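You operate a simulated robot arm through the tools that you are given. There is no shell and no other tool. Be economical: measure what you need, move in short steps, check, and stop when the job is done.

You are at the controls of a simulated two-armed robot. One attempt, no reset.

## Task
Take the grey hub ring on the top of the grey bench and put it away on the middle shelf of the reel rack. Then put the bench splice clip on top of the grey bottle plate. Then take the brass fitting and put it on the top of the lift plate. Then take the white-capped bare bottle and leave it on the right end of the film shelf. Then take the green width block and leave it on top of the teal tub. Then shut the drawer of the black bench. Then put the blue sleeve on top of the rubber buffer. Keep to this order. Set down upright: white-capped bare bottle, green width block.

It is judged by the outcome, as a careful person would: the job done as asked, and still so three seconds after it is handed in. It fails if anything else is knocked over, pushed out of place, dropped, spilled or broken.

## Robot
Two 6-joint arms with two-finger parallel grippers on one trunk, on a base that drives. Base frame: it is fixed to the floor where the robot stands at the start and does not move with it; the origin is under the middle of the robot, x ahead of it, y to its left, z up; the surface under the hand at the start is at about z = 85. Units: cm, degrees, N and s.
The left shoulder is at the start at [28, 18.5, 82.5], the right one opposite. With the tool pointing down near the work surface each hand reaches from about 52 to 90 cm from the robot's upright axis, wherever it stands, measured 20 degrees to its own side. Places, roughly: bench splice clip (9x4x4 cm) [-780, 240, 90]; blue sleeve (5x5x11 cm) [-390, 530, 90]; brass fitting (4x4x5 cm) [-640, 350, 90]; drawer of the black bench [-420, 440, 70]; green width block (8x5x8 cm) [-610, 360, 90]; grey bottle plate (10x10x4 cm) [-600, 380, 90]; grey hub ring (18x15x4 cm) [100, 0, 90]; middle shelf of the reel rack (40x17 cm) [-942, 142, 110]; right end of the film shelf (15x16 cm) [-424, 206, 80]; rubber buffer (7x7x5 cm) [-330, 550, 90]; teal tub (12x12x12 cm) [-730, 250, 30]; top of the lift plate [-340, 530, 100]; white-capped bare bottle (7x7x22 cm) [-620, 360, 90]. Payload 1.57 kg a hand.
Tool frame (each hand has its own): the origin (TCP) lies between the finger pads and is the grasp point; the fingertips stand 3 cm ahead of it; z points along the fingers, y is the line along which they close. The gripper opens to 8 cm. The fingers are 1.7 cm wide and 1.2 cm thick; the gripper's body (4 by 8.2 cm) begins 8 cm behind the TCP.
Orientation is told as [roll, pitch, yaw] about the base's x, y, z axes, in that order, counted from this pose: with the fingers straight down and closing along the base's y, the tool's x points along the base's -x, its y along +y and its z along -z.

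## Interface
- The arms move only by the tool nudge_tool. It takes "left_series", "right_series" or both (then of equal length, played together; a hand with none holds still); each is a list of rows, each a list of 7 numbers: the shift along the base's x, y, z in cm, then the turn, a rotation vector about the base's x, y, z in degrees, then the finger opening in cm, from 0 to 8. In form: [[tx, ty, tz, wx, wy, wz, gripper], ...]. A call has 1 to 20 rows; each row shifts and turns the commanded pose from where the row before left it. A row lasts 0.2 s, in which the tool goes at most 5 cm and 8.6 degrees; a call with a longer step from one row to the next is refused whole, and so is a gripper value outside its range. Where a pose cannot be reached the arm comes as near as it can. A force on the tool above 40 N (or 10 N above the force at the start of the call, whichever is more), or a blocked arm, ends the call early, and 0.2 s more pass. The fingers move at their own pace (about 15.3 cm/s each) and stop on an object; they squeeze with about 27 N. The grip force told is the motor's: it shows also when the fingers shut on nothing. Time passes only in rows, and 0.2 s behind the last, so rows that do not move let the fingers close. It gives the time, the measured TCP pose, the force on the tool (base axes), the opening and the grip force at its end, in the units of the frame above (readings bear some noise), with the torque about the TCP (base axes, N m) and any sound that the robot's microphone picked up, and new pictures: "views" is both (left out), scene, wrist or none (wrist: the cameras of the hands that moved).
- Cameras (640 x 400 px; columns grow to the right, rows downward): "scene" is now at [25.32, -0.03, 132.08]; the picture's right is [-0.02, -1.00, 0.00], its down [-0.20, 0.00, -0.98] and it looks along [0.98, -0.02, -0.20] (base axes); focal length 292 px, centre (320, 200). "left" rides on the left gripper at [7.2, 0.7, -12.2] in its tool frame; the picture's right is [-0.09, 1.00, 0.00], its down [-0.84, -0.08, -0.54] and it looks along [-0.54, -0.05, 0.84] (tool axes); focal length 238 px, centre (320, 200). "right" rides on the right gripper at [7.2, -0.7, -12.2] in its tool frame; the picture's right is [0.09, 1.00, 0.00], its down [-0.84, 0.08, -0.54] and it looks along [-0.54, 0.05, 0.84] (tool axes); focal length 238 px, centre (320, 200). There is no depth. A picture from a camera that has moved, and an enlarged one, comes with that camera's place and axes in the base frame and with its lens.
- slide_trunk(by): slides the trunk up (or, below 0, down) by that many cm; the arms and the scene camera ride with it, the base frame stays. It gives what a move gives, with no picture.
- steer(legs): drives the robot by 1 to 6 legs, each [ahead, turn to the left] in cm and degrees, along the robot's own axes; the way and the turn of a leg run together, so that a leg with both is an arc; at most 150 cm and 180 degrees a leg. The arms and the cameras ride along, it lands a little off, and it stops where it bumps. It gives what a move gives, and a new picture of the scene camera.
- pan_tilt(pan, tilt): turns the head with the scene camera to pan (to the left, within 86 degrees either way) and tilt (down, from -29 to 69), counted from straight ahead of the robot. It gives what a move gives, and a new picture of the scene camera.
- zoom(camera, box): a new picture of the part [left, top, right, bottom] of that camera's present view, enlarged. The clock stands still meanwhile.
- close_job(): hands the job in; it is judged then, once.

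Go step by step. Nothing tells you exact positions but the pictures and the camera data: compare them with the known pose of the tool, close in by small moves and look again before you grip or let go. The budget is 196 turns and 260 pictures, counting those below and the enlarged ones. Unless the task says otherwise, let go and move clear before handing in.

The tools are called after "Request:" by a JSON object that holds its "name" and its "arguments". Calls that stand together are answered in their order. nudge_tool: Moves the arms, as the interface text tells. Its arguments: {"type":"object","properties":{"left_series":{"type":"array","items":{"type":"array","items":{"type":"number"}}},"right_series":{"type":"array","items":{"type":"array","items":{"type":"number"}}},"views":{"type":"string","enum":["both","scene","wrist","none"]}},"required":[]} The other tools are called the same way: slide_trunk (by) slides the trunk up or down; steer (legs) drives the base; pan_tilt (pan, tilt) turns the head that bears the scene camera; zoom (camera, box) takes an enlarged picture of a part of a camera's view; close_job () hands the job in.

At the start:

```text
time: 0.0
left_tcp_pos: [58.16, 18.33, 117.15]
left_tcp_rot: [0.0, 0.0, 0.0]
left_ft_force: [0.7, -0.9, 0.3]
left_moment: [-0.03, -0.01, 0.01]
left_width: 8.0
left_gripper_force: 0.1
right_tcp_pos: [57.33, -20.57, 117.29]
right_tcp_rot: [0.0, 0.0, 0.1]
right_ft_force: [-0.4, -0.2, -0.4]
right_moment: [0.0, 0.03, -0.02]
right_width: 7.98
right_gripper_force: 0.0
trunk travel left (down, up): [-52.0, 47.0]
robot x, y, heading: [-0.04, -0.09, 0.0]
head pan, tilt: [-1.4, 11.8]
```

scene: 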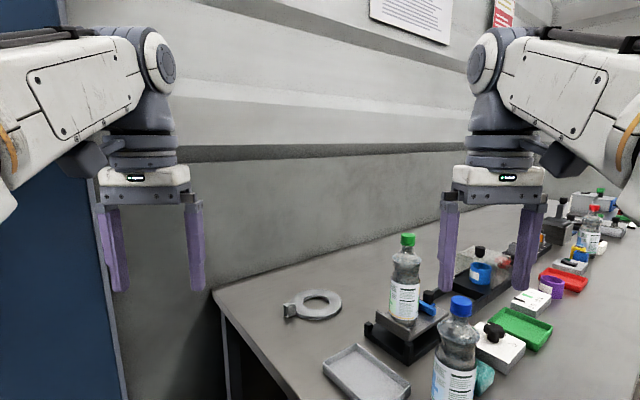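
right: 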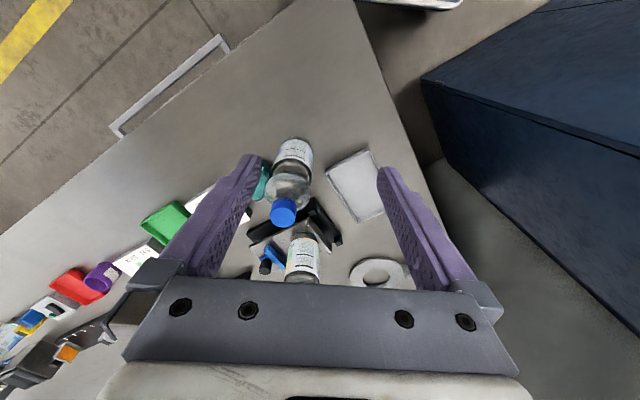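
left: 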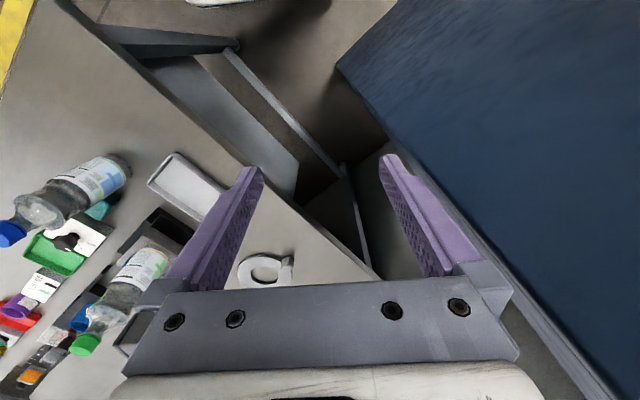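

I take the ring to be at about [100, -1, 87], near a bench corner at roughly [42, -22], with a tall cabinet corner at about [59, 28]. I'll zoom in on the ring and raise the trunk so the shoulders clear the bench.

Request:
{"name": "zoom", "arguments": {"camera": "scene", "box": [240, 250, 400, 350]}}

Request:
{"name": "slide_trunk", "arguments": {"by": 15}}

Request:
{"name": "steer", "arguments": {"legs": [[14, 0], [0, -20]]}}

```text
4.00 times, centred on (320, 300) of scene
camera zoom: at [25.32, -0.03, 132.08], right [-0.02, -1.0, 0.0], down [-0.2, 0.0, -0.98], along [0.98, -0.02, -0.2], focal length 1166 px, centre (320, -200)
```

zoom: 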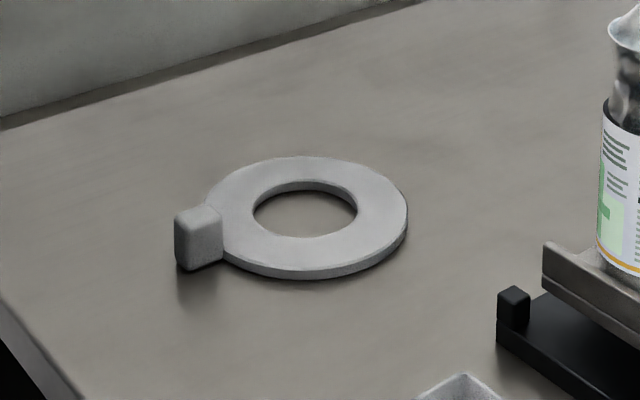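

```text
time: 1.8
left_tcp_pos: [58.13, 18.24, 132.17]
left_tcp_rot: [-0.1, 0.0, 0.0]
left_ft_force: [0.2, -0.6, 0.4]
left_moment: [0.03, 0.01, 0.0]
left_width: 7.98
left_gripper_force: 0.0
right_tcp_pos: [57.21, -20.58, 132.14]
right_tcp_rot: [-0.1, 0.0, 0.1]
right_ft_force: [0.8, 0.7, 0.2]
right_moment: [-0.02, 0.0, -0.02]
right_width: 8.01
right_gripper_force: 0.1
trunk travel left (down, up): [-67.0, 32.0]
robot x, y, heading: [0.31, -0.19, 0.2]
head pan, tilt: [-1.4, 11.8]
```

```text
time: 3.0
left_tcp_pos: [67.65, 17.84, 132.1]
left_tcp_rot: [0.0, 0.2, -1.2]
left_ft_force: [-0.2, 0.5, -0.2]
left_moment: [0.01, -0.02, 0.01]
left_width: 8.01
left_gripper_force: 0.1
right_tcp_pos: [65.97, -21.08, 132.18]
right_tcp_rot: [0.0, 0.1, -1.3]
right_ft_force: [-1.2, -0.8, 0.2]
right_moment: [-0.03, -0.03, 0.01]
right_width: 7.99
right_gripper_force: 0.0
trunk travel left (down, up): [-67.0, 32.0]
robot x, y, heading: [9.55, 1.59, -1.3]
head pan, tilt: [-1.4, 11.8]
stopped in leg 1: the robot was blocked; the commanded pose is now the measured one
camera scene: at [34.51, 0.4, 147.09], right [-0.05, -1.0, 0.0], down [-0.2, 0.01, -0.98], along [0.98, -0.05, -0.2], focal length 292 px, centre (320, 200)
```

scene: 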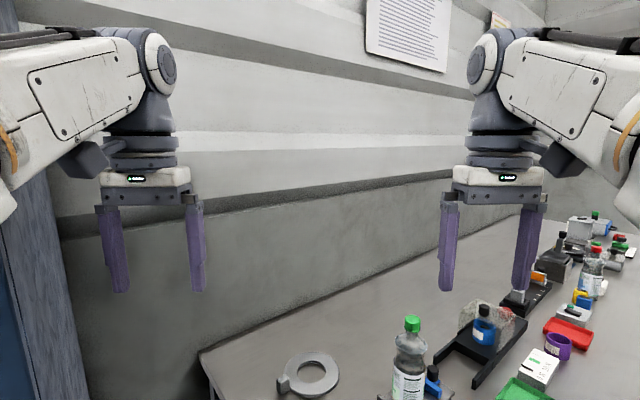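

The base is blocked by the bench corner. I'll back off, turn around, reverse alongside the bench's left end, then face the bench end so the left arm can reach the ring.

Request:
{"name": "steer", "arguments": {"legs": [[-5, 0], [0, -142], [-20, 0], [0, 90]]}}

```text
time: 11.8
left_tcp_pos: [-3.67, -43.72, 132.08]
left_tcp_rot: [0.0, 0.3, -128.1]
left_ft_force: [0.8, -0.9, -1.0]
left_moment: [0.01, -0.04, -0.02]
left_width: 8.03
left_gripper_force: 0.1
right_tcp_pos: [-34.05, -19.12, 132.17]
right_tcp_rot: [0.0, 0.0, -128.1]
right_ft_force: [-0.7, -0.2, -1.0]
right_moment: [0.0, 0.01, 0.02]
right_width: 8.0
right_gripper_force: 0.0
trunk travel left (down, up): [-67.0, 32.0]
robot x, y, heading: [18.03, 13.13, -130.9]
head pan, tilt: [-1.4, 11.8]
stopped in leg 4: the robot was blocked; the commanded pose is now the measured one
camera scene: at [1.08, -5.5, 147.08], right [-0.74, 0.68, 0.0], down [0.14, 0.15, -0.98], along [-0.66, -0.72, -0.2], focal length 292 px, centre (320, 200)
```

scene: 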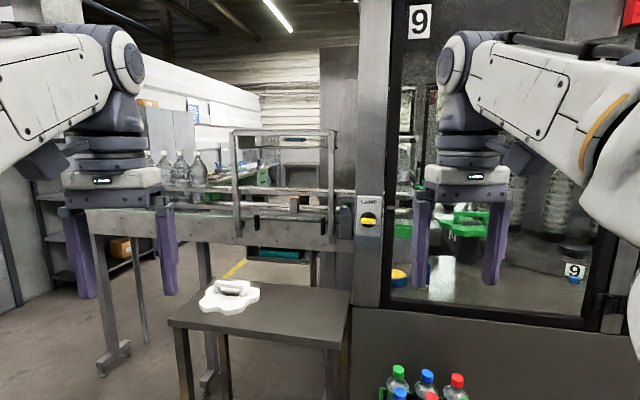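

The cabinet corner caught the rear of the base. I'll ease out, turn, and shuffle into position facing the bench end.

Request:
{"name": "steer", "arguments": {"legs": [[0, -39], [7, 0], [0, 95]]}}

```text
time: 13.9
left_tcp_pos: [-35.4, -21.34, 132.07]
left_tcp_rot: [-0.1, 0.2, -163.5]
left_ft_force: [0.8, 0.2, -0.7]
left_moment: [0.01, 0.0, 0.0]
left_width: 7.98
left_gripper_force: 0.0
right_tcp_pos: [-45.56, 16.34, 132.02]
right_tcp_rot: [0.0, 0.2, -163.5]
right_ft_force: [0.1, -0.5, -1.0]
right_moment: [0.03, 0.02, -0.01]
right_width: 7.99
right_gripper_force: 0.0
trunk travel left (down, up): [-67.0, 32.0]
robot x, y, heading: [15.29, 12.14, -161.8]
head pan, tilt: [-1.4, 11.8]
stopped in leg 1: the robot was blocked; the commanded pose is now the measured one
camera scene: at [-8.8, 4.56, 147.08], right [-0.29, 0.96, 0.0], down [0.19, 0.06, -0.98], along [-0.94, -0.29, -0.2], focal length 292 px, centre (320, 200)
```

scene: 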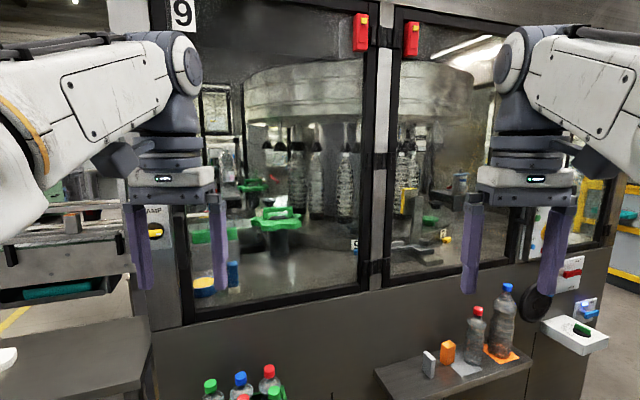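

Blocked by the cabinet again while turning right; I'll drive clear of it first and then turn left toward the bench.

Request:
{"name": "steer", "arguments": {"legs": [[7, 0], [0, 90]]}}

```text
time: 18.6
left_tcp_pos: [38.88, -42.84, 132.02]
left_tcp_rot: [0.0, 0.4, -77.2]
left_ft_force: [-0.7, 0.2, 0.2]
left_moment: [0.0, 0.04, 0.02]
left_width: 8.02
left_gripper_force: 0.2
right_tcp_pos: [0.83, -50.64, 132.03]
right_tcp_rot: [0.0, 0.1, -77.2]
right_ft_force: [0.6, -0.4, 0.6]
right_moment: [0.01, 0.0, -0.02]
right_width: 8.01
right_gripper_force: 0.0
trunk travel left (down, up): [-67.0, 32.0]
robot x, y, heading: [8.83, 9.96, -75.2]
head pan, tilt: [-1.4, 11.8]
camera scene: at [15.05, -14.33, 147.08], right [-0.97, -0.23, 0.0], down [-0.05, 0.2, -0.98], along [0.23, -0.95, -0.2], focal length 292 px, centre (320, 200)
```

scene: 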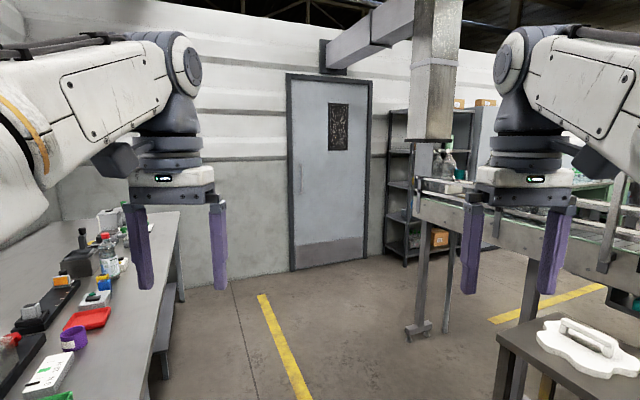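

Now facing along the bench front. I'll shuffle back, turn to face the bench end and go forward.

Request:
{"name": "steer", "arguments": {"legs": [[-14, 0], [0, 26], [17, 0]]}}

Request:
{"name": "pan_tilt", "arguments": {"pan": 40, "tilt": 35}}

```text
time: 22.3
left_tcp_pos: [65.88, -24.98, 132.03]
left_tcp_rot: [0.1, 0.3, -52.3]
left_ft_force: [-0.1, -0.7, 0.0]
left_moment: [-0.01, -0.05, 0.0]
left_width: 8.03
left_gripper_force: 0.1
right_tcp_pos: [34.51, -48.11, 132.12]
right_tcp_rot: [-0.1, 0.3, -52.3]
right_ft_force: [-0.3, 0.4, 0.0]
right_moment: [-0.04, -0.03, 0.01]
right_width: 8.01
right_gripper_force: 0.0
trunk travel left (down, up): [-67.0, 32.0]
robot x, y, heading: [16.47, 10.17, -50.5]
head pan, tilt: [-1.4, 11.8]
camera scene: at [32.29, -9.19, 147.09], right [-0.78, -0.62, 0.0], down [-0.13, 0.16, -0.98], along [0.61, -0.77, -0.2], focal length 292 px, centre (320, 200)
```

scene: 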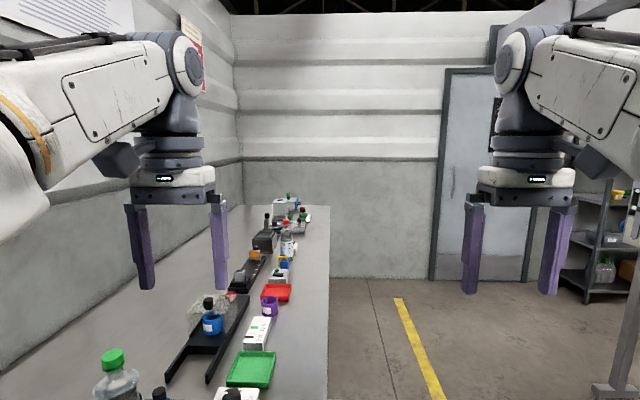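

```text
time: 23.4
left_tcp_pos: [65.81, -25.02, 132.02]
left_tcp_rot: [0.0, 0.3, -52.3]
left_ft_force: [0.1, 0.8, 0.5]
left_moment: [-0.01, 0.0, -0.01]
left_width: 8.01
left_gripper_force: 0.1
right_tcp_pos: [34.46, -48.11, 132.04]
right_tcp_rot: [0.2, 0.1, -52.3]
right_ft_force: [-0.1, 0.8, 0.4]
right_moment: [0.03, 0.0, 0.0]
right_width: 8.0
right_gripper_force: 0.0
trunk travel left (down, up): [-67.0, 32.0]
robot x, y, heading: [16.45, 10.85, -50.3]
head pan, tilt: [40.0, 35.0]
camera scene: at [35.19, -3.5, 143.36], right [-0.18, -0.98, 0.0], down [-0.56, 0.1, -0.82], along [0.81, -0.15, -0.57], focal length 292 px, centre (320, 200)
```

scene: 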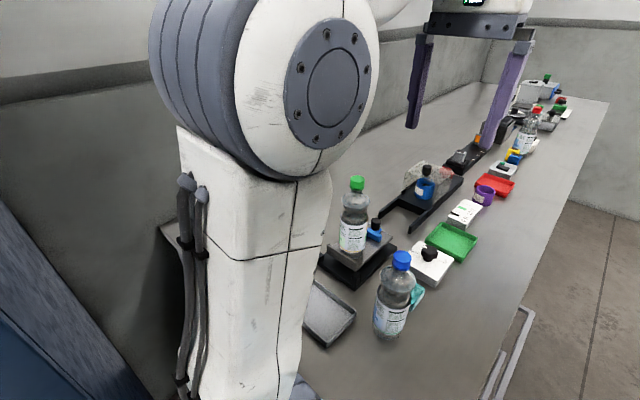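

The left arm is hiding the ring. I'll bring the left hand above where I take the tab to be (about [97, 7]) and look with the wrist camera.

Request:
{"name": "nudge_tool", "arguments": {"left_series": [[2.6, 2.6, -0.5, 0, 0, 0, 8], [2.6, 2.6, -0.5, 0, 0, 0, 8], [2.6, 2.6, -0.5, 0, 0, 0, 8], [2.6, 2.6, -0.5, 0, 0, 0, 8], [2.6, 2.6, -1, 0, 0, 0, 8], [2.6, 2.6, -1.5, 0, 0, 0, 8], [2.6, 2.6, -3, 0, 0, 0, 8], [2.6, 2.6, -3, 0, 0, 0, 8], [2.6, 2.6, -3, 0, 0, 0, 8], [2.6, 2.6, -3, 0, 0, 0, 8], [2.6, 2.6, -3, 0, 0, 0, 8], [2.6, 2.6, -3, 0, 0, 0, 8]], "views": "both"}}

```text
time: 25.9
left_tcp_pos: [96.84, 6.22, 109.46]
left_tcp_rot: [0.1, 0.3, -52.3]
left_ft_force: [-0.3, -1.1, 1.1]
left_moment: [0.01, -0.02, -0.01]
left_width: 8.01
left_gripper_force: 0.0
right_tcp_pos: [34.41, -48.06, 132.12]
right_tcp_rot: [0.0, 0.2, -52.4]
right_ft_force: [-0.5, -0.5, -0.1]
right_moment: [0.0, 0.01, 0.0]
right_width: 8.0
right_gripper_force: 0.0
trunk travel left (down, up): [-67.0, 32.0]
robot x, y, heading: [16.09, 10.03, -50.1]
head pan, tilt: [40.0, 35.0]
camera scene: at [35.17, -3.5, 143.36], right [-0.18, -0.98, 0.0], down [-0.56, 0.1, -0.82], along [0.81, -0.15, -0.57], focal length 292 px, centre (320, 200)
camera left: at [92.96, 12.34, 121.59], right [0.84, 0.54, 0.0], down [0.45, -0.71, 0.54], along [0.29, -0.45, -0.84], focal length 238 px, centre (320, 200)
```

scene: 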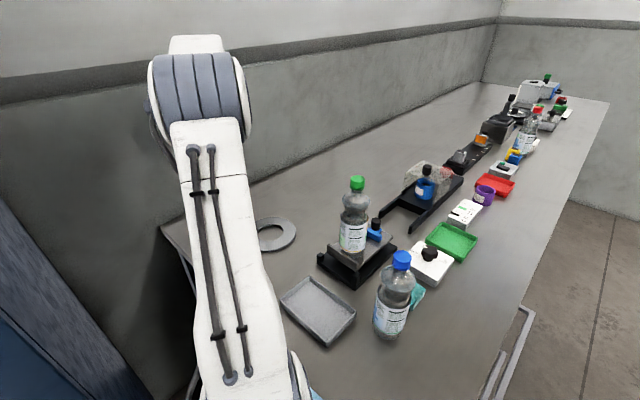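
left: 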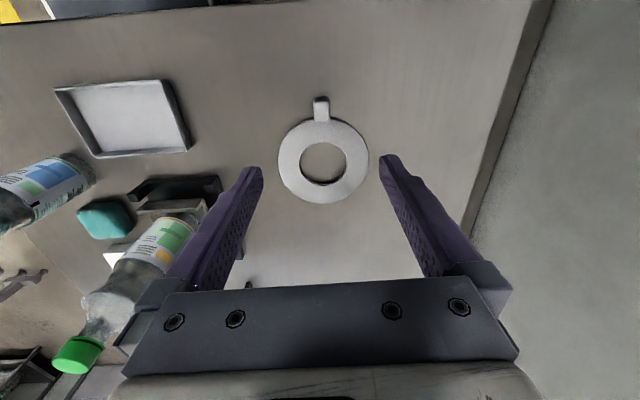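

The ring's tab points toward the robot (centre ~[101.8,-0.4], tab ~[96.5,7]). I'll tilt the hand forward 45° and close in on the tab so it can later be laid onto a shelf.

Request:
{"name": "nudge_tool", "arguments": {"left_series": [[-0.47, 0.66, -2.6, -5.93, -4.58, 0, 6], [-0.47, 0.66, -2.6, -5.93, -4.58, 0, 6], [-0.47, 0.66, -2.6, -5.93, -4.58, 0, 6], [-0.47, 0.66, -2.6, -5.93, -4.58, 0, 6], [-0.47, 0.66, -2.6, -5.93, -4.58, 0, 6], [-0.47, 0.66, -2.6, -5.93, -4.58, 0, 6], [0, 0, 0, 0, 0, 0, 6]], "views": "wrist"}}

```text
time: 27.6
left_tcp_pos: [94.07, 9.9, 93.84]
left_tcp_rot: [0.0, -44.7, -52.4]
left_ft_force: [-0.3, -0.2, -0.6]
left_moment: [0.02, -0.01, 0.0]
left_width: 6.02
left_gripper_force: 0.0
right_tcp_pos: [34.46, -47.98, 132.06]
right_tcp_rot: [0.0, 0.2, -52.3]
right_ft_force: [0.1, -0.4, 0.8]
right_moment: [-0.04, 0.01, 0.01]
right_width: 8.01
right_gripper_force: 0.0
trunk travel left (down, up): [-67.0, 32.0]
robot x, y, heading: [16.53, 10.15, -50.2]
head pan, tilt: [40.0, 35.0]
camera left: at [86.18, 21.31, 97.4], right [0.83, 0.56, 0.06], down [0.07, -0.22, 0.97], along [0.56, -0.8, -0.22], focal length 238 px, centre (320, 200)
```

left: 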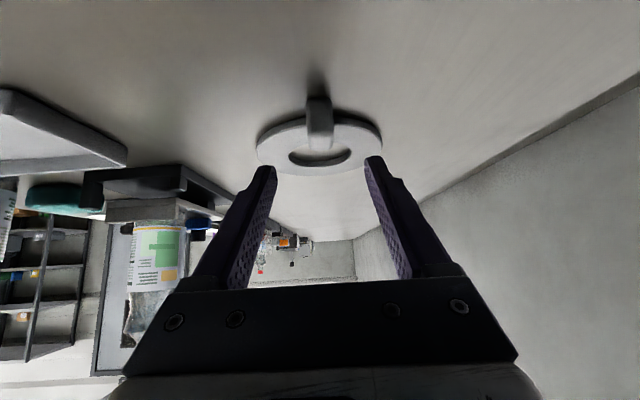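

Well aligned laterally. I'll advance onto the tab and check before closing.

Request:
{"name": "nudge_tool", "arguments": {"left_series": [[0.9, -1.0, -1.9, 0, 0, 0, 5], [0.9, -1.0, -1.9, 0, 0, 0, 5], [0.8, -1.0, -1.7, 0, 0, 0, 5], [0, 0, 0, 0, 0, 0, 5]], "views": "wrist"}}

```text
time: 28.6
left_tcp_pos: [96.96, 7.19, 88.26]
left_tcp_rot: [0.1, -44.6, -52.4]
left_ft_force: [-0.5, 0.3, 0.1]
left_moment: [0.0, 0.03, -0.01]
left_width: 5.02
left_gripper_force: 0.0
right_tcp_pos: [34.52, -48.05, 132.19]
right_tcp_rot: [0.1, 0.2, -52.3]
right_ft_force: [-0.1, -0.1, 0.1]
right_moment: [-0.01, 0.01, 0.0]
right_width: 8.02
right_gripper_force: 0.1
trunk travel left (down, up): [-67.0, 32.0]
robot x, y, heading: [16.55, 9.92, -50.3]
head pan, tilt: [40.0, 35.0]
camera left: at [88.98, 18.4, 91.86], right [0.83, 0.56, 0.07], down [0.07, -0.22, 0.97], along [0.56, -0.8, -0.22], focal length 238 px, centre (320, 200)
```

left: 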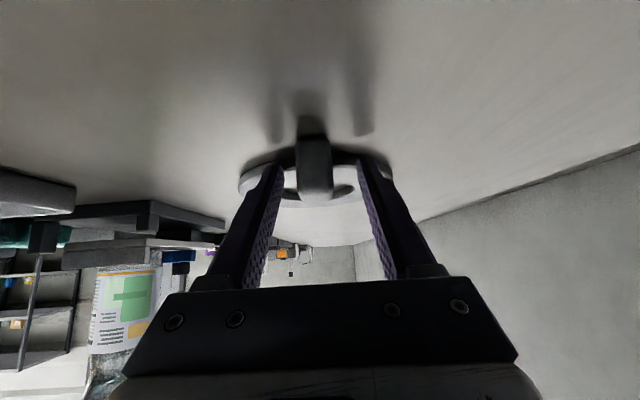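

The tab is between the pads; closing.

Request:
{"name": "nudge_tool", "arguments": {"left_series": [[0, 0, 0, 0, 0, 0, 0], [0, 0, 0, 0, 0, 0, 0], [0, 0, 0, 0, 0, 0, 0], [0, 0, 1.5, 0, 0, 0, 0], [0, 0, 1.5, 0, 0, 0, 0]], "views": "wrist"}}

```text
time: 29.8
left_tcp_pos: [96.96, 7.37, 91.41]
left_tcp_rot: [0.0, -44.6, -52.3]
left_ft_force: [-0.7, 0.5, -0.6]
left_moment: [0.01, 0.02, -0.03]
left_width: 0.01
left_gripper_force: 21.1
right_tcp_pos: [34.49, -48.12, 132.11]
right_tcp_rot: [0.0, 0.2, -52.4]
right_ft_force: [0.2, 0.5, 0.3]
right_moment: [0.04, 0.04, 0.0]
right_width: 7.99
right_gripper_force: 0.1
trunk travel left (down, up): [-67.0, 32.0]
robot x, y, heading: [16.38, 10.1, -50.5]
head pan, tilt: [40.0, 35.0]
camera left: at [89.08, 18.54, 95.02], right [0.83, 0.56, 0.06], down [0.07, -0.22, 0.97], along [0.56, -0.8, -0.22], focal length 238 px, centre (320, 200)
```

left: 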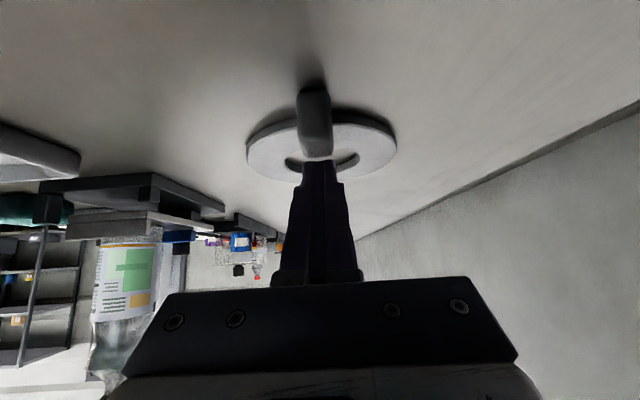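

The fingers only caught the tab's top inner corner and slipped off; the ring hasn't moved. I'll reopen, go about 2 cm further back and lower.

Request:
{"name": "nudge_tool", "arguments": {"left_series": [[-0.7, 0.9, 0.5, 0, 0, 0, 5], [-0.7, 0.9, 0, 0, 0, 0, 5], [0, 0, -2, 0, 0, 0, 5], [0, 0, -2, 0, 0, 0, 5], [0, 0, 0, 0, 0, 0, 5]], "views": "wrist"}}

```text
time: 30.9
left_tcp_pos: [95.26, 8.84, 87.72]
left_tcp_rot: [0.0, -44.6, -52.3]
left_ft_force: [0.2, 1.4, -1.1]
left_moment: [0.01, -0.01, -0.01]
left_width: 4.98
left_gripper_force: 0.1
right_tcp_pos: [34.53, -48.08, 132.13]
right_tcp_rot: [0.0, 0.3, -52.3]
right_ft_force: [-0.8, -0.5, 0.0]
right_moment: [-0.01, 0.03, 0.0]
right_width: 8.02
right_gripper_force: 0.1
trunk travel left (down, up): [-67.0, 32.0]
robot x, y, heading: [16.33, 10.28, -50.4]
head pan, tilt: [40.0, 35.0]
camera left: at [87.48, 20.16, 91.39], right [0.83, 0.56, 0.07], down [0.07, -0.22, 0.97], along [0.56, -0.8, -0.22], focal length 238 px, centre (320, 200)
```

left: 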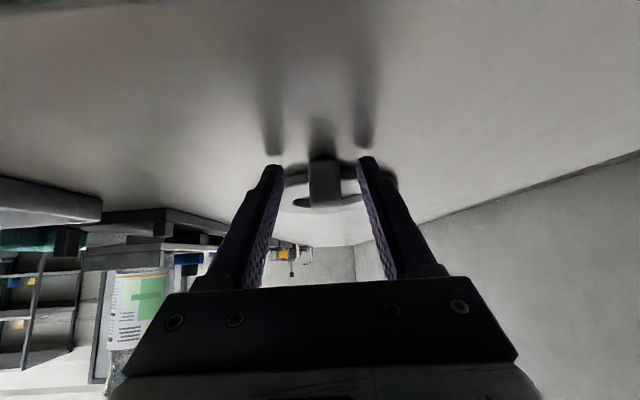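

I'll edge forward about 1.7 cm and close without lifting, to read the width.

Request:
{"name": "nudge_tool", "arguments": {"left_series": [[0.5, -0.6, 0.1, 0, 0, 0, 5], [0.5, -0.7, 0.1, 0, 0, 0, 5], [0, 0, 0, 0, 0, 0, 0], [0, 0, 0, 0, 0, 0, 0], [0, 0, 0, 0, 0, 0, 0]], "views": "wrist"}}

```text
time: 32.1
left_tcp_pos: [96.35, 7.61, 88.05]
left_tcp_rot: [0.0, -44.6, -52.3]
left_ft_force: [0.7, -0.6, 1.3]
left_moment: [0.11, -0.13, 0.08]
left_width: 2.16
left_gripper_force: 27.2
right_tcp_pos: [34.39, -48.04, 132.16]
right_tcp_rot: [0.0, 0.2, -52.4]
right_ft_force: [0.1, 0.3, 0.7]
right_moment: [-0.01, -0.02, 0.0]
right_width: 7.97
right_gripper_force: 0.1
trunk travel left (down, up): [-67.0, 32.0]
robot x, y, heading: [16.29, 10.32, -50.5]
head pan, tilt: [40.0, 35.0]
camera left: at [88.54, 18.9, 91.62], right [0.83, 0.56, 0.07], down [0.07, -0.22, 0.97], along [0.56, -0.8, -0.22], focal length 238 px, centre (320, 200)
```

left: 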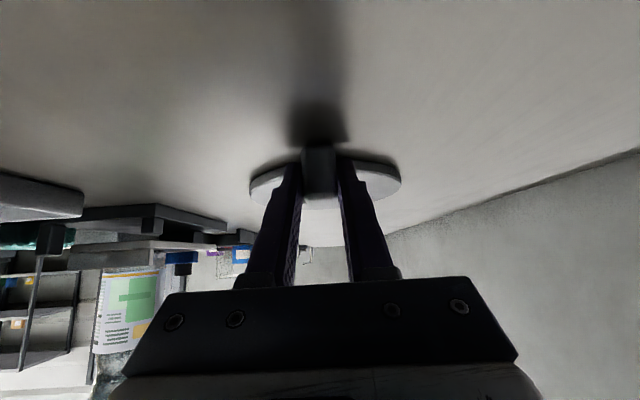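

Gripped at 2.16 cm. Lifting gently to see whether it holds.

Request:
{"name": "nudge_tool", "arguments": {"left_series": [[0, 0, 0.5, 0, 0, 0, 0], [0, 0, 0.7, 0, 0, 0, 0], [0, 0, 1.0, 0, 0, 0, 0], [0, 0, 1.0, 0, 0, 0, 0], [0, 0, 0, 0, 0, 0, 0]], "views": "wrist"}}

```text
time: 33.4
left_tcp_pos: [96.53, 7.53, 91.32]
left_tcp_rot: [-0.1, -44.6, -52.3]
left_ft_force: [-0.9, -0.4, -2.0]
left_moment: [0.11, 0.03, 0.01]
left_width: 2.15
left_gripper_force: 26.6
right_tcp_pos: [34.45, -48.19, 132.15]
right_tcp_rot: [0.0, 0.2, -52.4]
right_ft_force: [0.1, 0.4, 0.2]
right_moment: [-0.02, 0.02, 0.01]
right_width: 7.98
right_gripper_force: 0.1
trunk travel left (down, up): [-67.0, 32.0]
robot x, y, heading: [16.29, 10.17, -50.3]
head pan, tilt: [40.0, 35.0]
camera left: at [88.61, 18.87, 94.83], right [0.83, 0.56, 0.06], down [0.07, -0.22, 0.97], along [0.56, -0.8, -0.22], focal length 238 px, centre (320, 200)
```

left: 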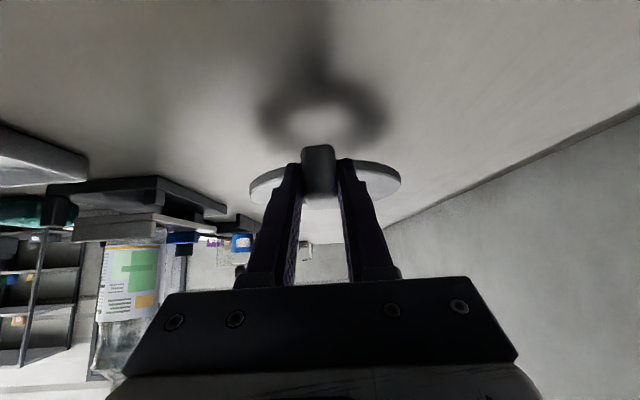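

It holds flat and is light. I'll raise it and bring it in toward the robot for travel.

Request:
{"name": "nudge_tool", "arguments": {"left_series": [[0, 0, 4.5, 0, 0, 0, 0], [0, 0, 4.5, 0, 0, 0, 0], [0, 0, 4.5, 0, 0, 0, 0], [0, 0, 4.5, 0, 0, 0, 0], [0, 0, 4.5, 0, 0, 0, 0], [0, 0, 4.5, 0, 0, 0, 0], [0, 0, 4.5, 0, 0, 0, 0], [0, 0, 3, 0, 0, 0, 0], [-2.7, -2.8, 1, 0, 0, 0, 0], [-2.7, -2.8, 0, 0, 0, 0, 0], [-2.7, -2.8, 0, 0, 0, 0, 0], [-2.7, -2.8, 0, 0, 0, 0, 0], [-2.7, -2.8, 0, 0, 0, 0, 0], [-2.7, -2.8, 0, 0, 0, 0, 0], [-2.7, -2.8, 0, 0, 0, 0, 0], [-2.7, -2.8, 0, 0, 0, 0, 0], [-2.7, -2.8, 0, 0, 0, 0, 0], [-2.7, -2.8, 0, 0, 0, 0, 0], [-2.7, -2.8, 0, 0, 0, 0, 0]], "views": "none"}}

Request:
{"name": "pan_tilt", "arguments": {"pan": 0, "tilt": 15}}

Request:
{"name": "steer", "arguments": {"legs": [[-17, 0], [0, -26], [15, 0]]}}

```text
time: 37.4
left_tcp_pos: [75.95, -25.43, 128.2]
left_tcp_rot: [0.0, -44.7, -52.4]
left_ft_force: [0.2, 0.4, -1.3]
left_moment: [0.1, 0.08, 0.02]
left_width: 2.16
left_gripper_force: 26.9
left hand out of reach, approached as far as the arm can: row 14, 15, 16, 17, 18, 19
right_tcp_pos: [34.44, -48.21, 132.09]
right_tcp_rot: [0.0, 0.2, -52.2]
right_ft_force: [0.4, -0.1, 0.3]
right_moment: [0.02, 0.02, 0.02]
right_width: 8.02
right_gripper_force: 0.0
trunk travel left (down, up): [-67.0, 32.0]
robot x, y, heading: [16.31, 10.4, -50.6]
head pan, tilt: [40.0, 35.0]
```

```text
time: 38.4
left_tcp_pos: [76.08, -25.43, 128.21]
left_tcp_rot: [-0.1, -44.7, -52.3]
left_ft_force: [0.4, 0.9, -1.6]
left_moment: [0.1, 0.11, 0.01]
left_width: 2.14
left_gripper_force: 26.9
right_tcp_pos: [34.53, -48.11, 132.11]
right_tcp_rot: [0.1, 0.2, -52.3]
right_ft_force: [0.7, 0.4, -0.7]
right_moment: [0.01, -0.03, -0.01]
right_width: 8.0
right_gripper_force: 0.1
trunk travel left (down, up): [-67.0, 32.0]
robot x, y, heading: [16.24, 10.19, -50.3]
head pan, tilt: [0.0, 15.0]
camera scene: at [32.5, -9.1, 146.55], right [-0.77, -0.64, 0.0], down [-0.17, 0.2, -0.97], along [0.62, -0.74, -0.26], focal length 292 px, centre (320, 200)
```

scene: 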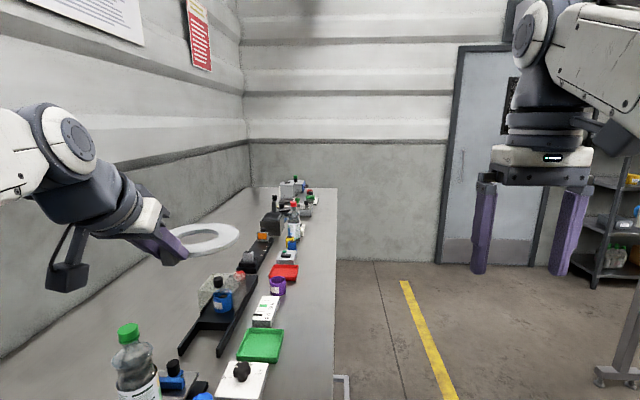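

```text
time: 42.2
left_tcp_pos: [46.44, -49.74, 128.13]
left_tcp_rot: [0.1, -44.6, -78.7]
left_ft_force: [0.1, 0.0, -1.0]
left_moment: [0.12, 0.04, 0.0]
left_width: 2.17
left_gripper_force: 27.0
right_tcp_pos: [-0.73, -51.65, 132.13]
right_tcp_rot: [0.0, 0.2, -78.4]
right_ft_force: [0.5, 0.5, -0.4]
right_moment: [-0.02, -0.03, -0.03]
right_width: 8.0
right_gripper_force: 0.0
trunk travel left (down, up): [-67.0, 32.0]
robot x, y, heading: [8.8, 8.64, -76.8]
head pan, tilt: [0.0, 15.0]
camera scene: at [14.6, -15.77, 146.56], right [-0.97, -0.23, 0.0], down [-0.06, 0.25, -0.97], along [0.22, -0.94, -0.26], focal length 292 px, centre (320, 200)
```

scene: 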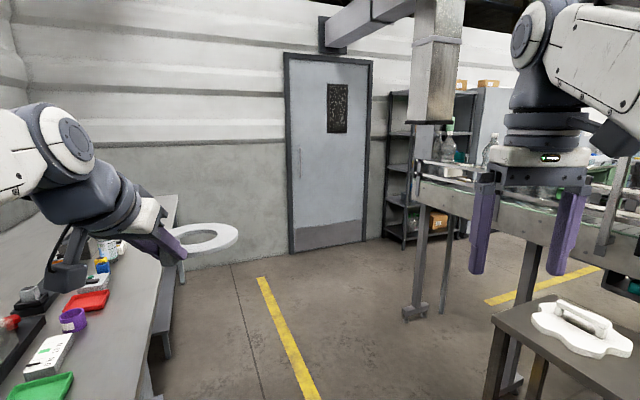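

Now I'll turn to face the room on the machine side and look for a way toward -x.

Request:
{"name": "steer", "arguments": {"legs": [[0, -83]]}}

Request:
{"name": "pan_tilt", "arguments": {"pan": -60, "tilt": 10}}

```text
time: 46.2
left_tcp_pos: [-45.04, -35.35, 128.24]
left_tcp_rot: [0.0, -44.5, -162.2]
left_ft_force: [0.2, 0.6, -1.7]
left_moment: [0.04, -0.12, -0.02]
left_width: 2.18
left_gripper_force: 27.4
right_tcp_pos: [-52.16, 11.41, 132.12]
right_tcp_rot: [0.0, 0.2, -162.2]
right_ft_force: [0.4, -0.6, 1.2]
right_moment: [-0.03, -0.01, -0.01]
right_width: 8.0
right_gripper_force: 0.0
trunk travel left (down, up): [-67.0, 32.0]
robot x, y, heading: [8.9, 8.43, -160.4]
head pan, tilt: [0.0, 15.0]
camera scene: at [-15.08, 0.33, 146.55], right [-0.34, 0.94, 0.0], down [0.24, 0.09, -0.97], along [-0.91, -0.32, -0.26], focal length 292 px, centre (320, 200)
```

scene: 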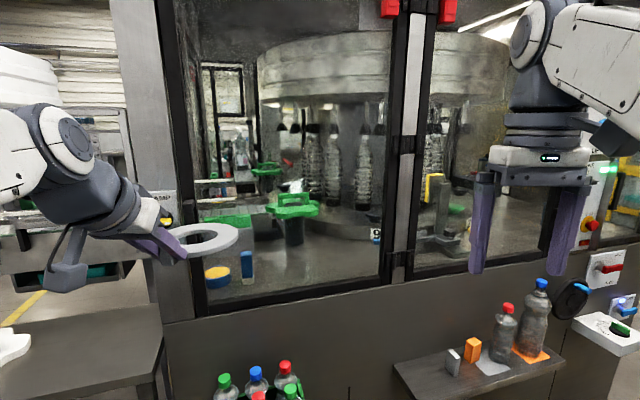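

```text
time: 47.5
left_tcp_pos: [-45.13, -35.18, 128.27]
left_tcp_rot: [0.0, -44.5, -162.2]
left_ft_force: [-1.0, -0.4, -1.6]
left_moment: [0.06, -0.15, 0.01]
left_width: 2.15
left_gripper_force: 27.5
right_tcp_pos: [-52.24, 11.48, 132.21]
right_tcp_rot: [0.0, 0.2, -162.3]
right_ft_force: [-1.4, 0.3, -1.1]
right_moment: [-0.03, -0.02, 0.0]
right_width: 7.99
right_gripper_force: 0.0
trunk travel left (down, up): [-67.0, 32.0]
robot x, y, heading: [8.74, 9.06, -160.8]
head pan, tilt: [-60.0, 10.0]
camera scene: at [-13.37, 9.49, 147.37], right [0.65, 0.76, 0.0], down [0.13, -0.11, -0.98], along [-0.75, 0.64, -0.17], focal length 292 px, centre (320, 200)
```

scene: 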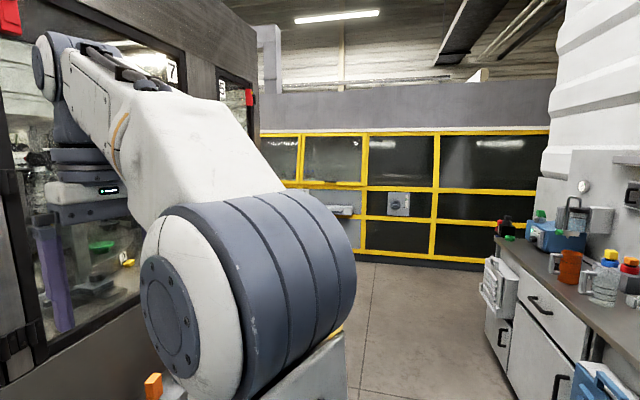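

There's an aisle to the right (heading ≈127°) between the machine and the cabinets. I'll turn into it and drive ahead.

Request:
{"name": "pan_tilt", "arguments": {"pan": 0, "tilt": 15}}

Request:
{"name": "steer", "arguments": {"legs": [[0, -72]]}}

```text
time: 48.8
left_tcp_pos: [-45.1, -35.28, 128.29]
left_tcp_rot: [0.0, -44.6, -162.2]
left_ft_force: [-0.4, 0.0, -1.6]
left_moment: [0.03, -0.13, 0.0]
left_width: 2.15
left_gripper_force: 26.9
right_tcp_pos: [-52.31, 11.45, 132.15]
right_tcp_rot: [0.0, 0.3, -162.2]
right_ft_force: [0.2, 1.2, 0.4]
right_moment: [0.0, 0.0, -0.01]
right_width: 8.0
right_gripper_force: 0.1
trunk travel left (down, up): [-67.0, 32.0]
robot x, y, heading: [8.9, 8.69, -160.5]
head pan, tilt: [0.0, 15.0]
camera scene: at [-15.09, 0.35, 146.55], right [-0.33, 0.94, 0.0], down [0.24, 0.09, -0.97], along [-0.91, -0.32, -0.26], focal length 292 px, centre (320, 200)
```

scene: 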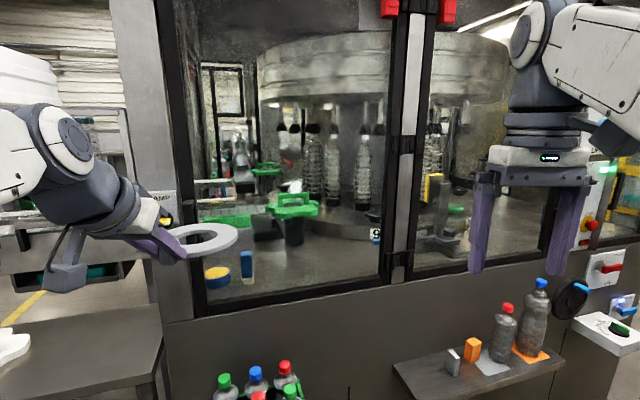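

```text
time: 52.3
left_tcp_pos: [-49.01, 47.47, 128.22]
left_tcp_rot: [0.1, -44.5, 124.8]
left_ft_force: [-0.7, 0.2, -2.4]
left_moment: [-0.1, -0.04, -0.01]
left_width: 2.15
left_gripper_force: 27.1
right_tcp_pos: [-6.39, 67.71, 132.09]
right_tcp_rot: [0.0, 0.2, 124.9]
right_ft_force: [0.9, -0.4, 0.4]
right_moment: [0.02, 0.01, 0.02]
right_width: 8.01
right_gripper_force: 0.0
trunk travel left (down, up): [-67.0, 32.0]
robot x, y, heading: [8.98, 8.71, 126.8]
head pan, tilt: [0.0, 15.0]
camera scene: at [-6.08, 29.37, 146.55], right [0.8, 0.6, 0.0], down [0.15, -0.21, -0.97], along [-0.58, 0.78, -0.26], focal length 292 px, centre (320, 200)
```

scene: 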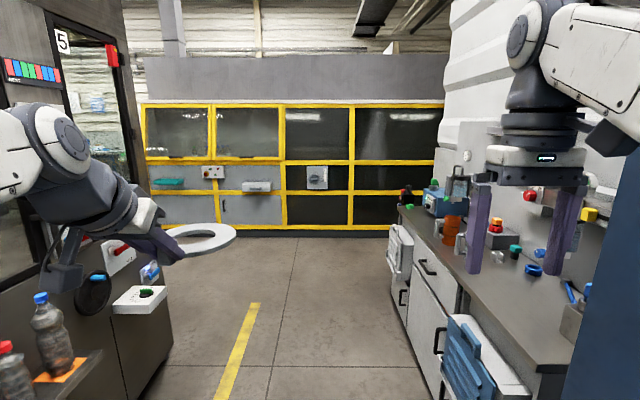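

The aisle is clear. I'll drive straight ahead to the cross corridor before the yellow fence, then turn left to look along it.

Request:
{"name": "steer", "arguments": {"legs": [[150, 0], [140, 0], [0, 90]]}}

```text
time: 70.0
left_tcp_pos: [-200.34, 180.45, 128.2]
left_tcp_rot: [0.1, -44.5, -144.7]
left_ft_force: [-0.1, -0.4, -1.9]
left_moment: [0.07, -0.13, 0.01]
left_width: 2.16
left_gripper_force: 27.7
right_tcp_pos: [-221.1, 222.92, 132.1]
right_tcp_rot: [0.0, 0.2, -144.7]
right_ft_force: [0.5, 0.4, 0.3]
right_moment: [0.03, 0.01, -0.02]
right_width: 7.98
right_gripper_force: 0.1
trunk travel left (down, up): [-67.0, 32.0]
robot x, y, heading: [-162.24, 238.9, -143.0]
head pan, tilt: [0.0, 15.0]
camera scene: at [-182.56, 223.78, 146.55], right [-0.6, 0.8, 0.0], down [0.21, 0.16, -0.97], along [-0.77, -0.58, -0.26], focal length 292 px, centre (320, 200)
```

scene: 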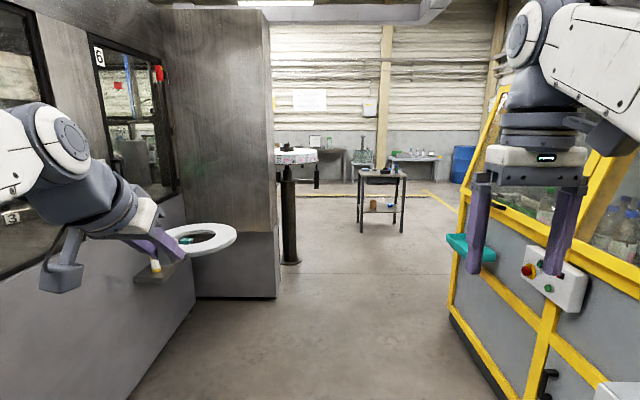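

The corridor is clear, with a free-standing table and a round table farther on. I'll go on past the end of the fence and look right.

Request:
{"name": "steer", "arguments": {"legs": [[150, 0], [60, 0], [0, -40]]}}

```text
time: 82.5
left_tcp_pos: [-397.98, 90.22, 128.28]
left_tcp_rot: [0.0, -44.4, 174.6]
left_ft_force: [0.2, 0.1, -1.1]
left_moment: [-0.01, -0.1, -0.01]
left_width: 2.15
left_gripper_force: 27.3
right_tcp_pos: [-386.01, 135.97, 132.06]
right_tcp_rot: [0.0, 0.2, 174.5]
right_ft_force: [0.2, 0.1, -0.1]
right_moment: [0.03, -0.01, -0.01]
right_width: 8.01
right_gripper_force: 0.2
trunk travel left (down, up): [-67.0, 32.0]
robot x, y, heading: [-331.13, 109.07, 176.0]
head pan, tilt: [0.0, 15.0]
camera scene: at [-356.37, 111.48, 146.55], right [0.07, 1.0, 0.0], down [0.26, -0.02, -0.97], along [-0.96, 0.07, -0.26], focal length 292 px, centre (320, 200)
```

scene: 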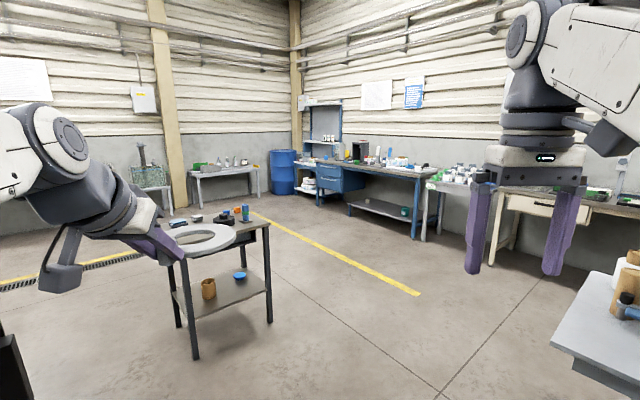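

The corner of the room comes into view; the rack should be at about col 314. Let me zoom there.

Request:
{"name": "zoom", "arguments": {"camera": "scene", "box": [240, 80, 480, 230]}}

```text
2.67 times, centred on (360, 155) of scene
camera zoom: at [-356.37, 111.48, 146.55], right [0.07, 1.0, 0.0], down [0.26, -0.02, -0.97], along [-0.96, 0.07, -0.26], focal length 777 px, centre (213, 320)
```

zoom: 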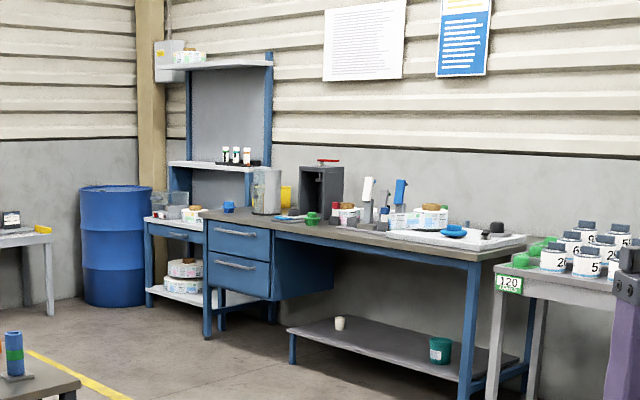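

The rack is the blue frame at the corner, with its middle shelf behind the blue bench's left end. I'll go around the small table toward it.

Request:
{"name": "steer", "arguments": {"legs": [[0, -8], [150, 0], [125, 0], [0, 36]]}}

```text
time: 98.4
left_tcp_pos: [-656.27, 122.52, 128.24]
left_tcp_rot: [0.0, -44.5, -158.0]
left_ft_force: [0.0, -1.2, -2.5]
left_moment: [0.06, -0.13, -0.01]
left_width: 2.14
left_gripper_force: 27.0
right_tcp_pos: [-666.85, 168.44, 132.1]
right_tcp_rot: [0.0, 0.2, -157.9]
right_ft_force: [-0.6, -0.3, 0.7]
right_moment: [-0.01, 0.0, -0.03]
right_width: 8.01
right_gripper_force: 0.1
trunk travel left (down, up): [-67.0, 32.0]
robot x, y, heading: [-605.58, 170.5, -155.8]
head pan, tilt: [0.0, 15.0]
camera scene: at [-629.11, 160.53, 146.55], right [-0.4, 0.91, 0.0], down [0.24, 0.1, -0.97], along [-0.88, -0.39, -0.26], focal length 292 px, centre (320, 200)
```

scene: 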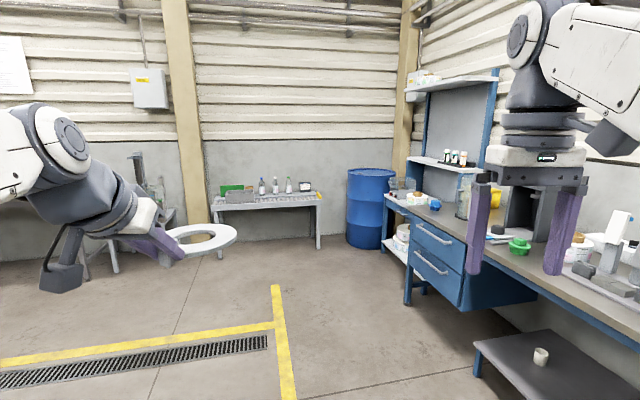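

The free left half of the middle shelf matches the given place. I'll drive to a point in front of the rack and turn to face it.

Request:
{"name": "steer", "arguments": {"legs": [[0, 3], [150, 0], [121, 0], [0, -80]]}}

```text
time: 115.5
left_tcp_pos: [-907.59, 89.99, 128.17]
left_tcp_rot: [0.0, -44.5, 123.9]
left_ft_force: [-0.6, 0.0, -0.4]
left_moment: [-0.11, -0.07, 0.0]
left_width: 2.15
left_gripper_force: 27.2
right_tcp_pos: [-864.61, 109.67, 132.2]
right_tcp_rot: [0.0, 0.2, 124.0]
right_ft_force: [0.0, -0.1, 0.2]
right_moment: [-0.02, -0.05, -0.02]
right_width: 8.0
right_gripper_force: 0.0
trunk travel left (down, up): [-67.0, 32.0]
robot x, y, heading: [-850.2, 50.56, 125.6]
head pan, tilt: [0.0, 15.0]
camera scene: at [-864.94, 71.29, 146.55], right [0.81, 0.58, 0.0], down [0.15, -0.21, -0.97], along [-0.56, 0.79, -0.26], focal length 292 px, centre (320, 200)
```

scene: 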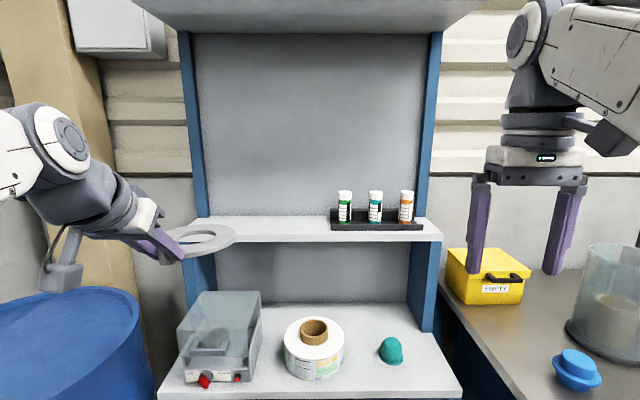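

Well placed: the shelf's free left part is right ahead of the left hand (front edge at about z 110). I'll drive forward 45 cm with the ring carried above shelf level.

Request:
{"name": "steer", "arguments": {"legs": [[45, 1]]}}

```text
time: 118.2
left_tcp_pos: [-934.2, 125.63, 128.26]
left_tcp_rot: [-0.1, -44.6, 124.5]
left_ft_force: [-0.3, -0.6, -1.1]
left_moment: [-0.09, -0.05, -0.02]
left_width: 2.14
left_gripper_force: 27.1
right_tcp_pos: [-891.44, 145.82, 132.05]
right_tcp_rot: [0.1, 0.2, 124.5]
right_ft_force: [0.0, -0.4, -0.2]
right_moment: [0.04, 0.0, 0.04]
right_width: 7.98
right_gripper_force: 0.0
trunk travel left (down, up): [-67.0, 32.0]
robot x, y, heading: [-876.6, 86.9, 126.0]
head pan, tilt: [0.0, 15.0]
camera scene: at [-891.36, 107.36, 146.56], right [0.81, 0.59, 0.0], down [0.15, -0.21, -0.97], along [-0.57, 0.78, -0.26], focal length 292 px, centre (320, 200)
```

scene: 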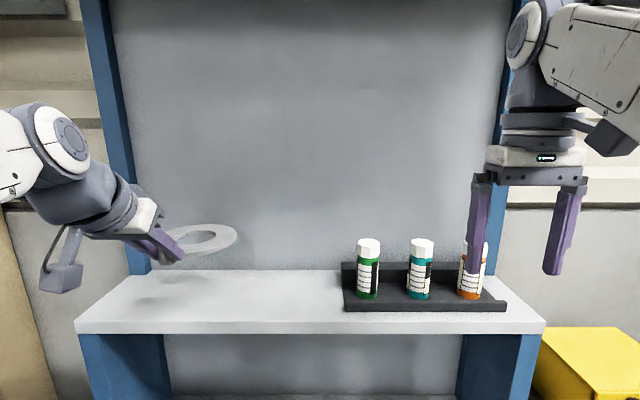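

The ring is over the shelf's free left part. I'll move it 8 cm further in and lower most of the way, then look.

Request:
{"name": "nudge_tool", "arguments": {"left_series": [[-1.6, 2.1, 0, 0, 0, 0, 0], [-1.6, 2.1, -1, 0, 0, 0, 0], [-1.6, 2.2, -2, 0, 0, 0, 0], [0, 0, -3, 0, 0, 0, 0], [0, 0, -3, 0, 0, 0, 0], [0, 0, -1.5, 0, 0, 0, 0], [0, 0, 0, 0, 0, 0, 0]], "views": "both"}}

```text
time: 119.8
left_tcp_pos: [-939.08, 131.85, 117.73]
left_tcp_rot: [0.0, -44.5, 124.5]
left_ft_force: [0.5, -0.5, -1.8]
left_moment: [-0.09, -0.08, 0.01]
left_width: 2.12
left_gripper_force: 26.7
right_tcp_pos: [-891.48, 145.79, 131.98]
right_tcp_rot: [0.0, 0.2, 124.5]
right_ft_force: [0.3, 0.5, -0.7]
right_moment: [0.01, 0.0, -0.02]
right_width: 7.99
right_gripper_force: 0.1
trunk travel left (down, up): [-67.0, 32.0]
robot x, y, heading: [-876.57, 86.55, 126.3]
head pan, tilt: [0.0, 15.0]
camera scene: at [-891.38, 107.39, 146.55], right [0.81, 0.59, 0.0], down [0.15, -0.21, -0.97], along [-0.57, 0.78, -0.26], focal length 292 px, centre (320, 200)
camera left: at [-931.96, 120.3, 121.24], right [-0.86, -0.51, 0.06], down [-0.06, 0.22, 0.97], along [-0.51, 0.83, -0.22], focal length 238 px, centre (320, 200)
```

scene: 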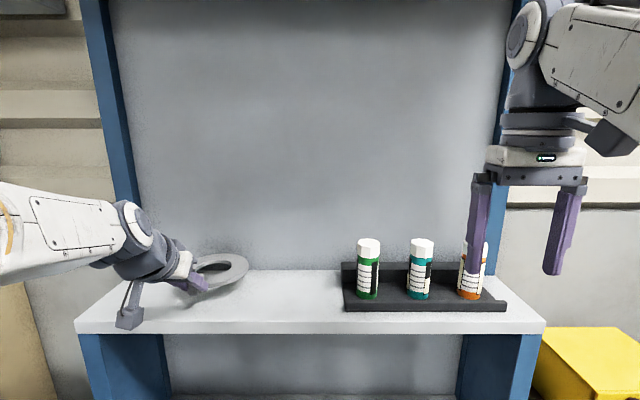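
left: 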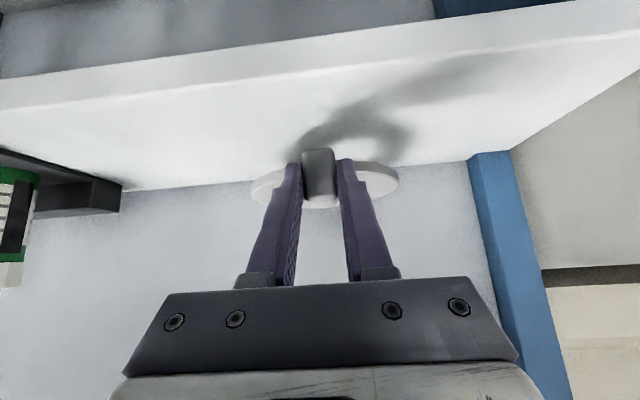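

Ring is over the shelf, about 3–4 cm above it. Lowering in small steps and watching force.

Request:
{"name": "nudge_tool", "arguments": {"left_series": [[0, 0, -0.6, 0, 0, 0, 0], [0, 0, -0.6, 0, 0, 0, 0], [0, 0, -0.6, 0, 0, 0, 0], [0, 0, -0.4, 0, 0, 0, 0], [0, 0, 0, 0, 0, 0, 0]], "views": "wrist"}}

```text
time: 121.0
left_tcp_pos: [-938.94, 131.81, 115.51]
left_tcp_rot: [0.0, -44.5, 124.4]
left_ft_force: [-0.7, 0.5, -1.7]
left_moment: [-0.12, -0.04, -0.01]
left_width: 2.14
left_gripper_force: 27.1
right_tcp_pos: [-891.46, 145.83, 132.12]
right_tcp_rot: [0.0, 0.2, 124.3]
right_ft_force: [0.7, -0.1, 0.1]
right_moment: [0.0, 0.02, 0.01]
right_width: 7.98
right_gripper_force: 0.1
trunk travel left (down, up): [-67.0, 32.0]
robot x, y, heading: [-876.34, 86.27, 126.1]
head pan, tilt: [0.0, 15.0]
camera left: at [-931.72, 120.28, 119.04], right [-0.86, -0.51, 0.06], down [-0.06, 0.22, 0.97], along [-0.51, 0.83, -0.22], focal length 238 px, centre (320, 200)
```

left: 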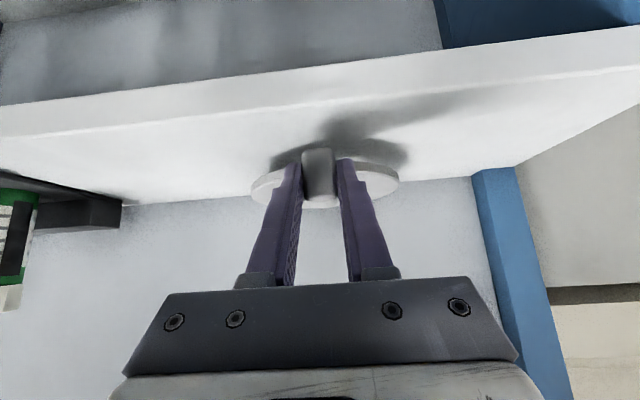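

Request:
{"name": "nudge_tool", "arguments": {"left_series": [[0, 0, -0.4, 0, 0, 0, 0], [0, 0, -0.4, 0, 0, 0, 0], [0, 0, -0.4, 0, 0, 0, 0], [0, 0, 0, 0, 0, 0, 0]], "views": "wrist"}}

```text
time: 122.0
left_tcp_pos: [-938.92, 132.03, 114.25]
left_tcp_rot: [-0.1, -44.3, 124.5]
left_ft_force: [0.3, 0.1, -1.3]
left_moment: [-0.11, -0.1, 0.02]
left_width: 2.13
left_gripper_force: 26.9
right_tcp_pos: [-891.37, 145.87, 132.11]
right_tcp_rot: [0.0, 0.2, 124.5]
right_ft_force: [0.3, 0.4, 0.4]
right_moment: [0.01, 0.0, -0.04]
right_width: 8.02
right_gripper_force: 0.0
trunk travel left (down, up): [-67.0, 32.0]
robot x, y, heading: [-876.06, 86.8, 126.3]
head pan, tilt: [0.0, 15.0]
camera left: at [-931.71, 120.37, 117.85], right [-0.86, -0.51, 0.06], down [-0.06, 0.22, 0.97], along [-0.51, 0.83, -0.22], focal length 238 px, centre (320, 200)
```

left: 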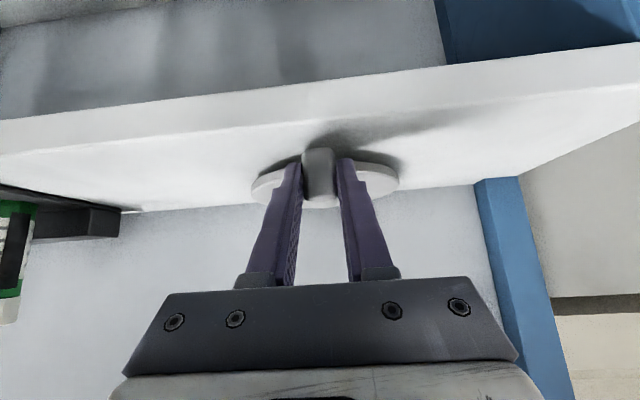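

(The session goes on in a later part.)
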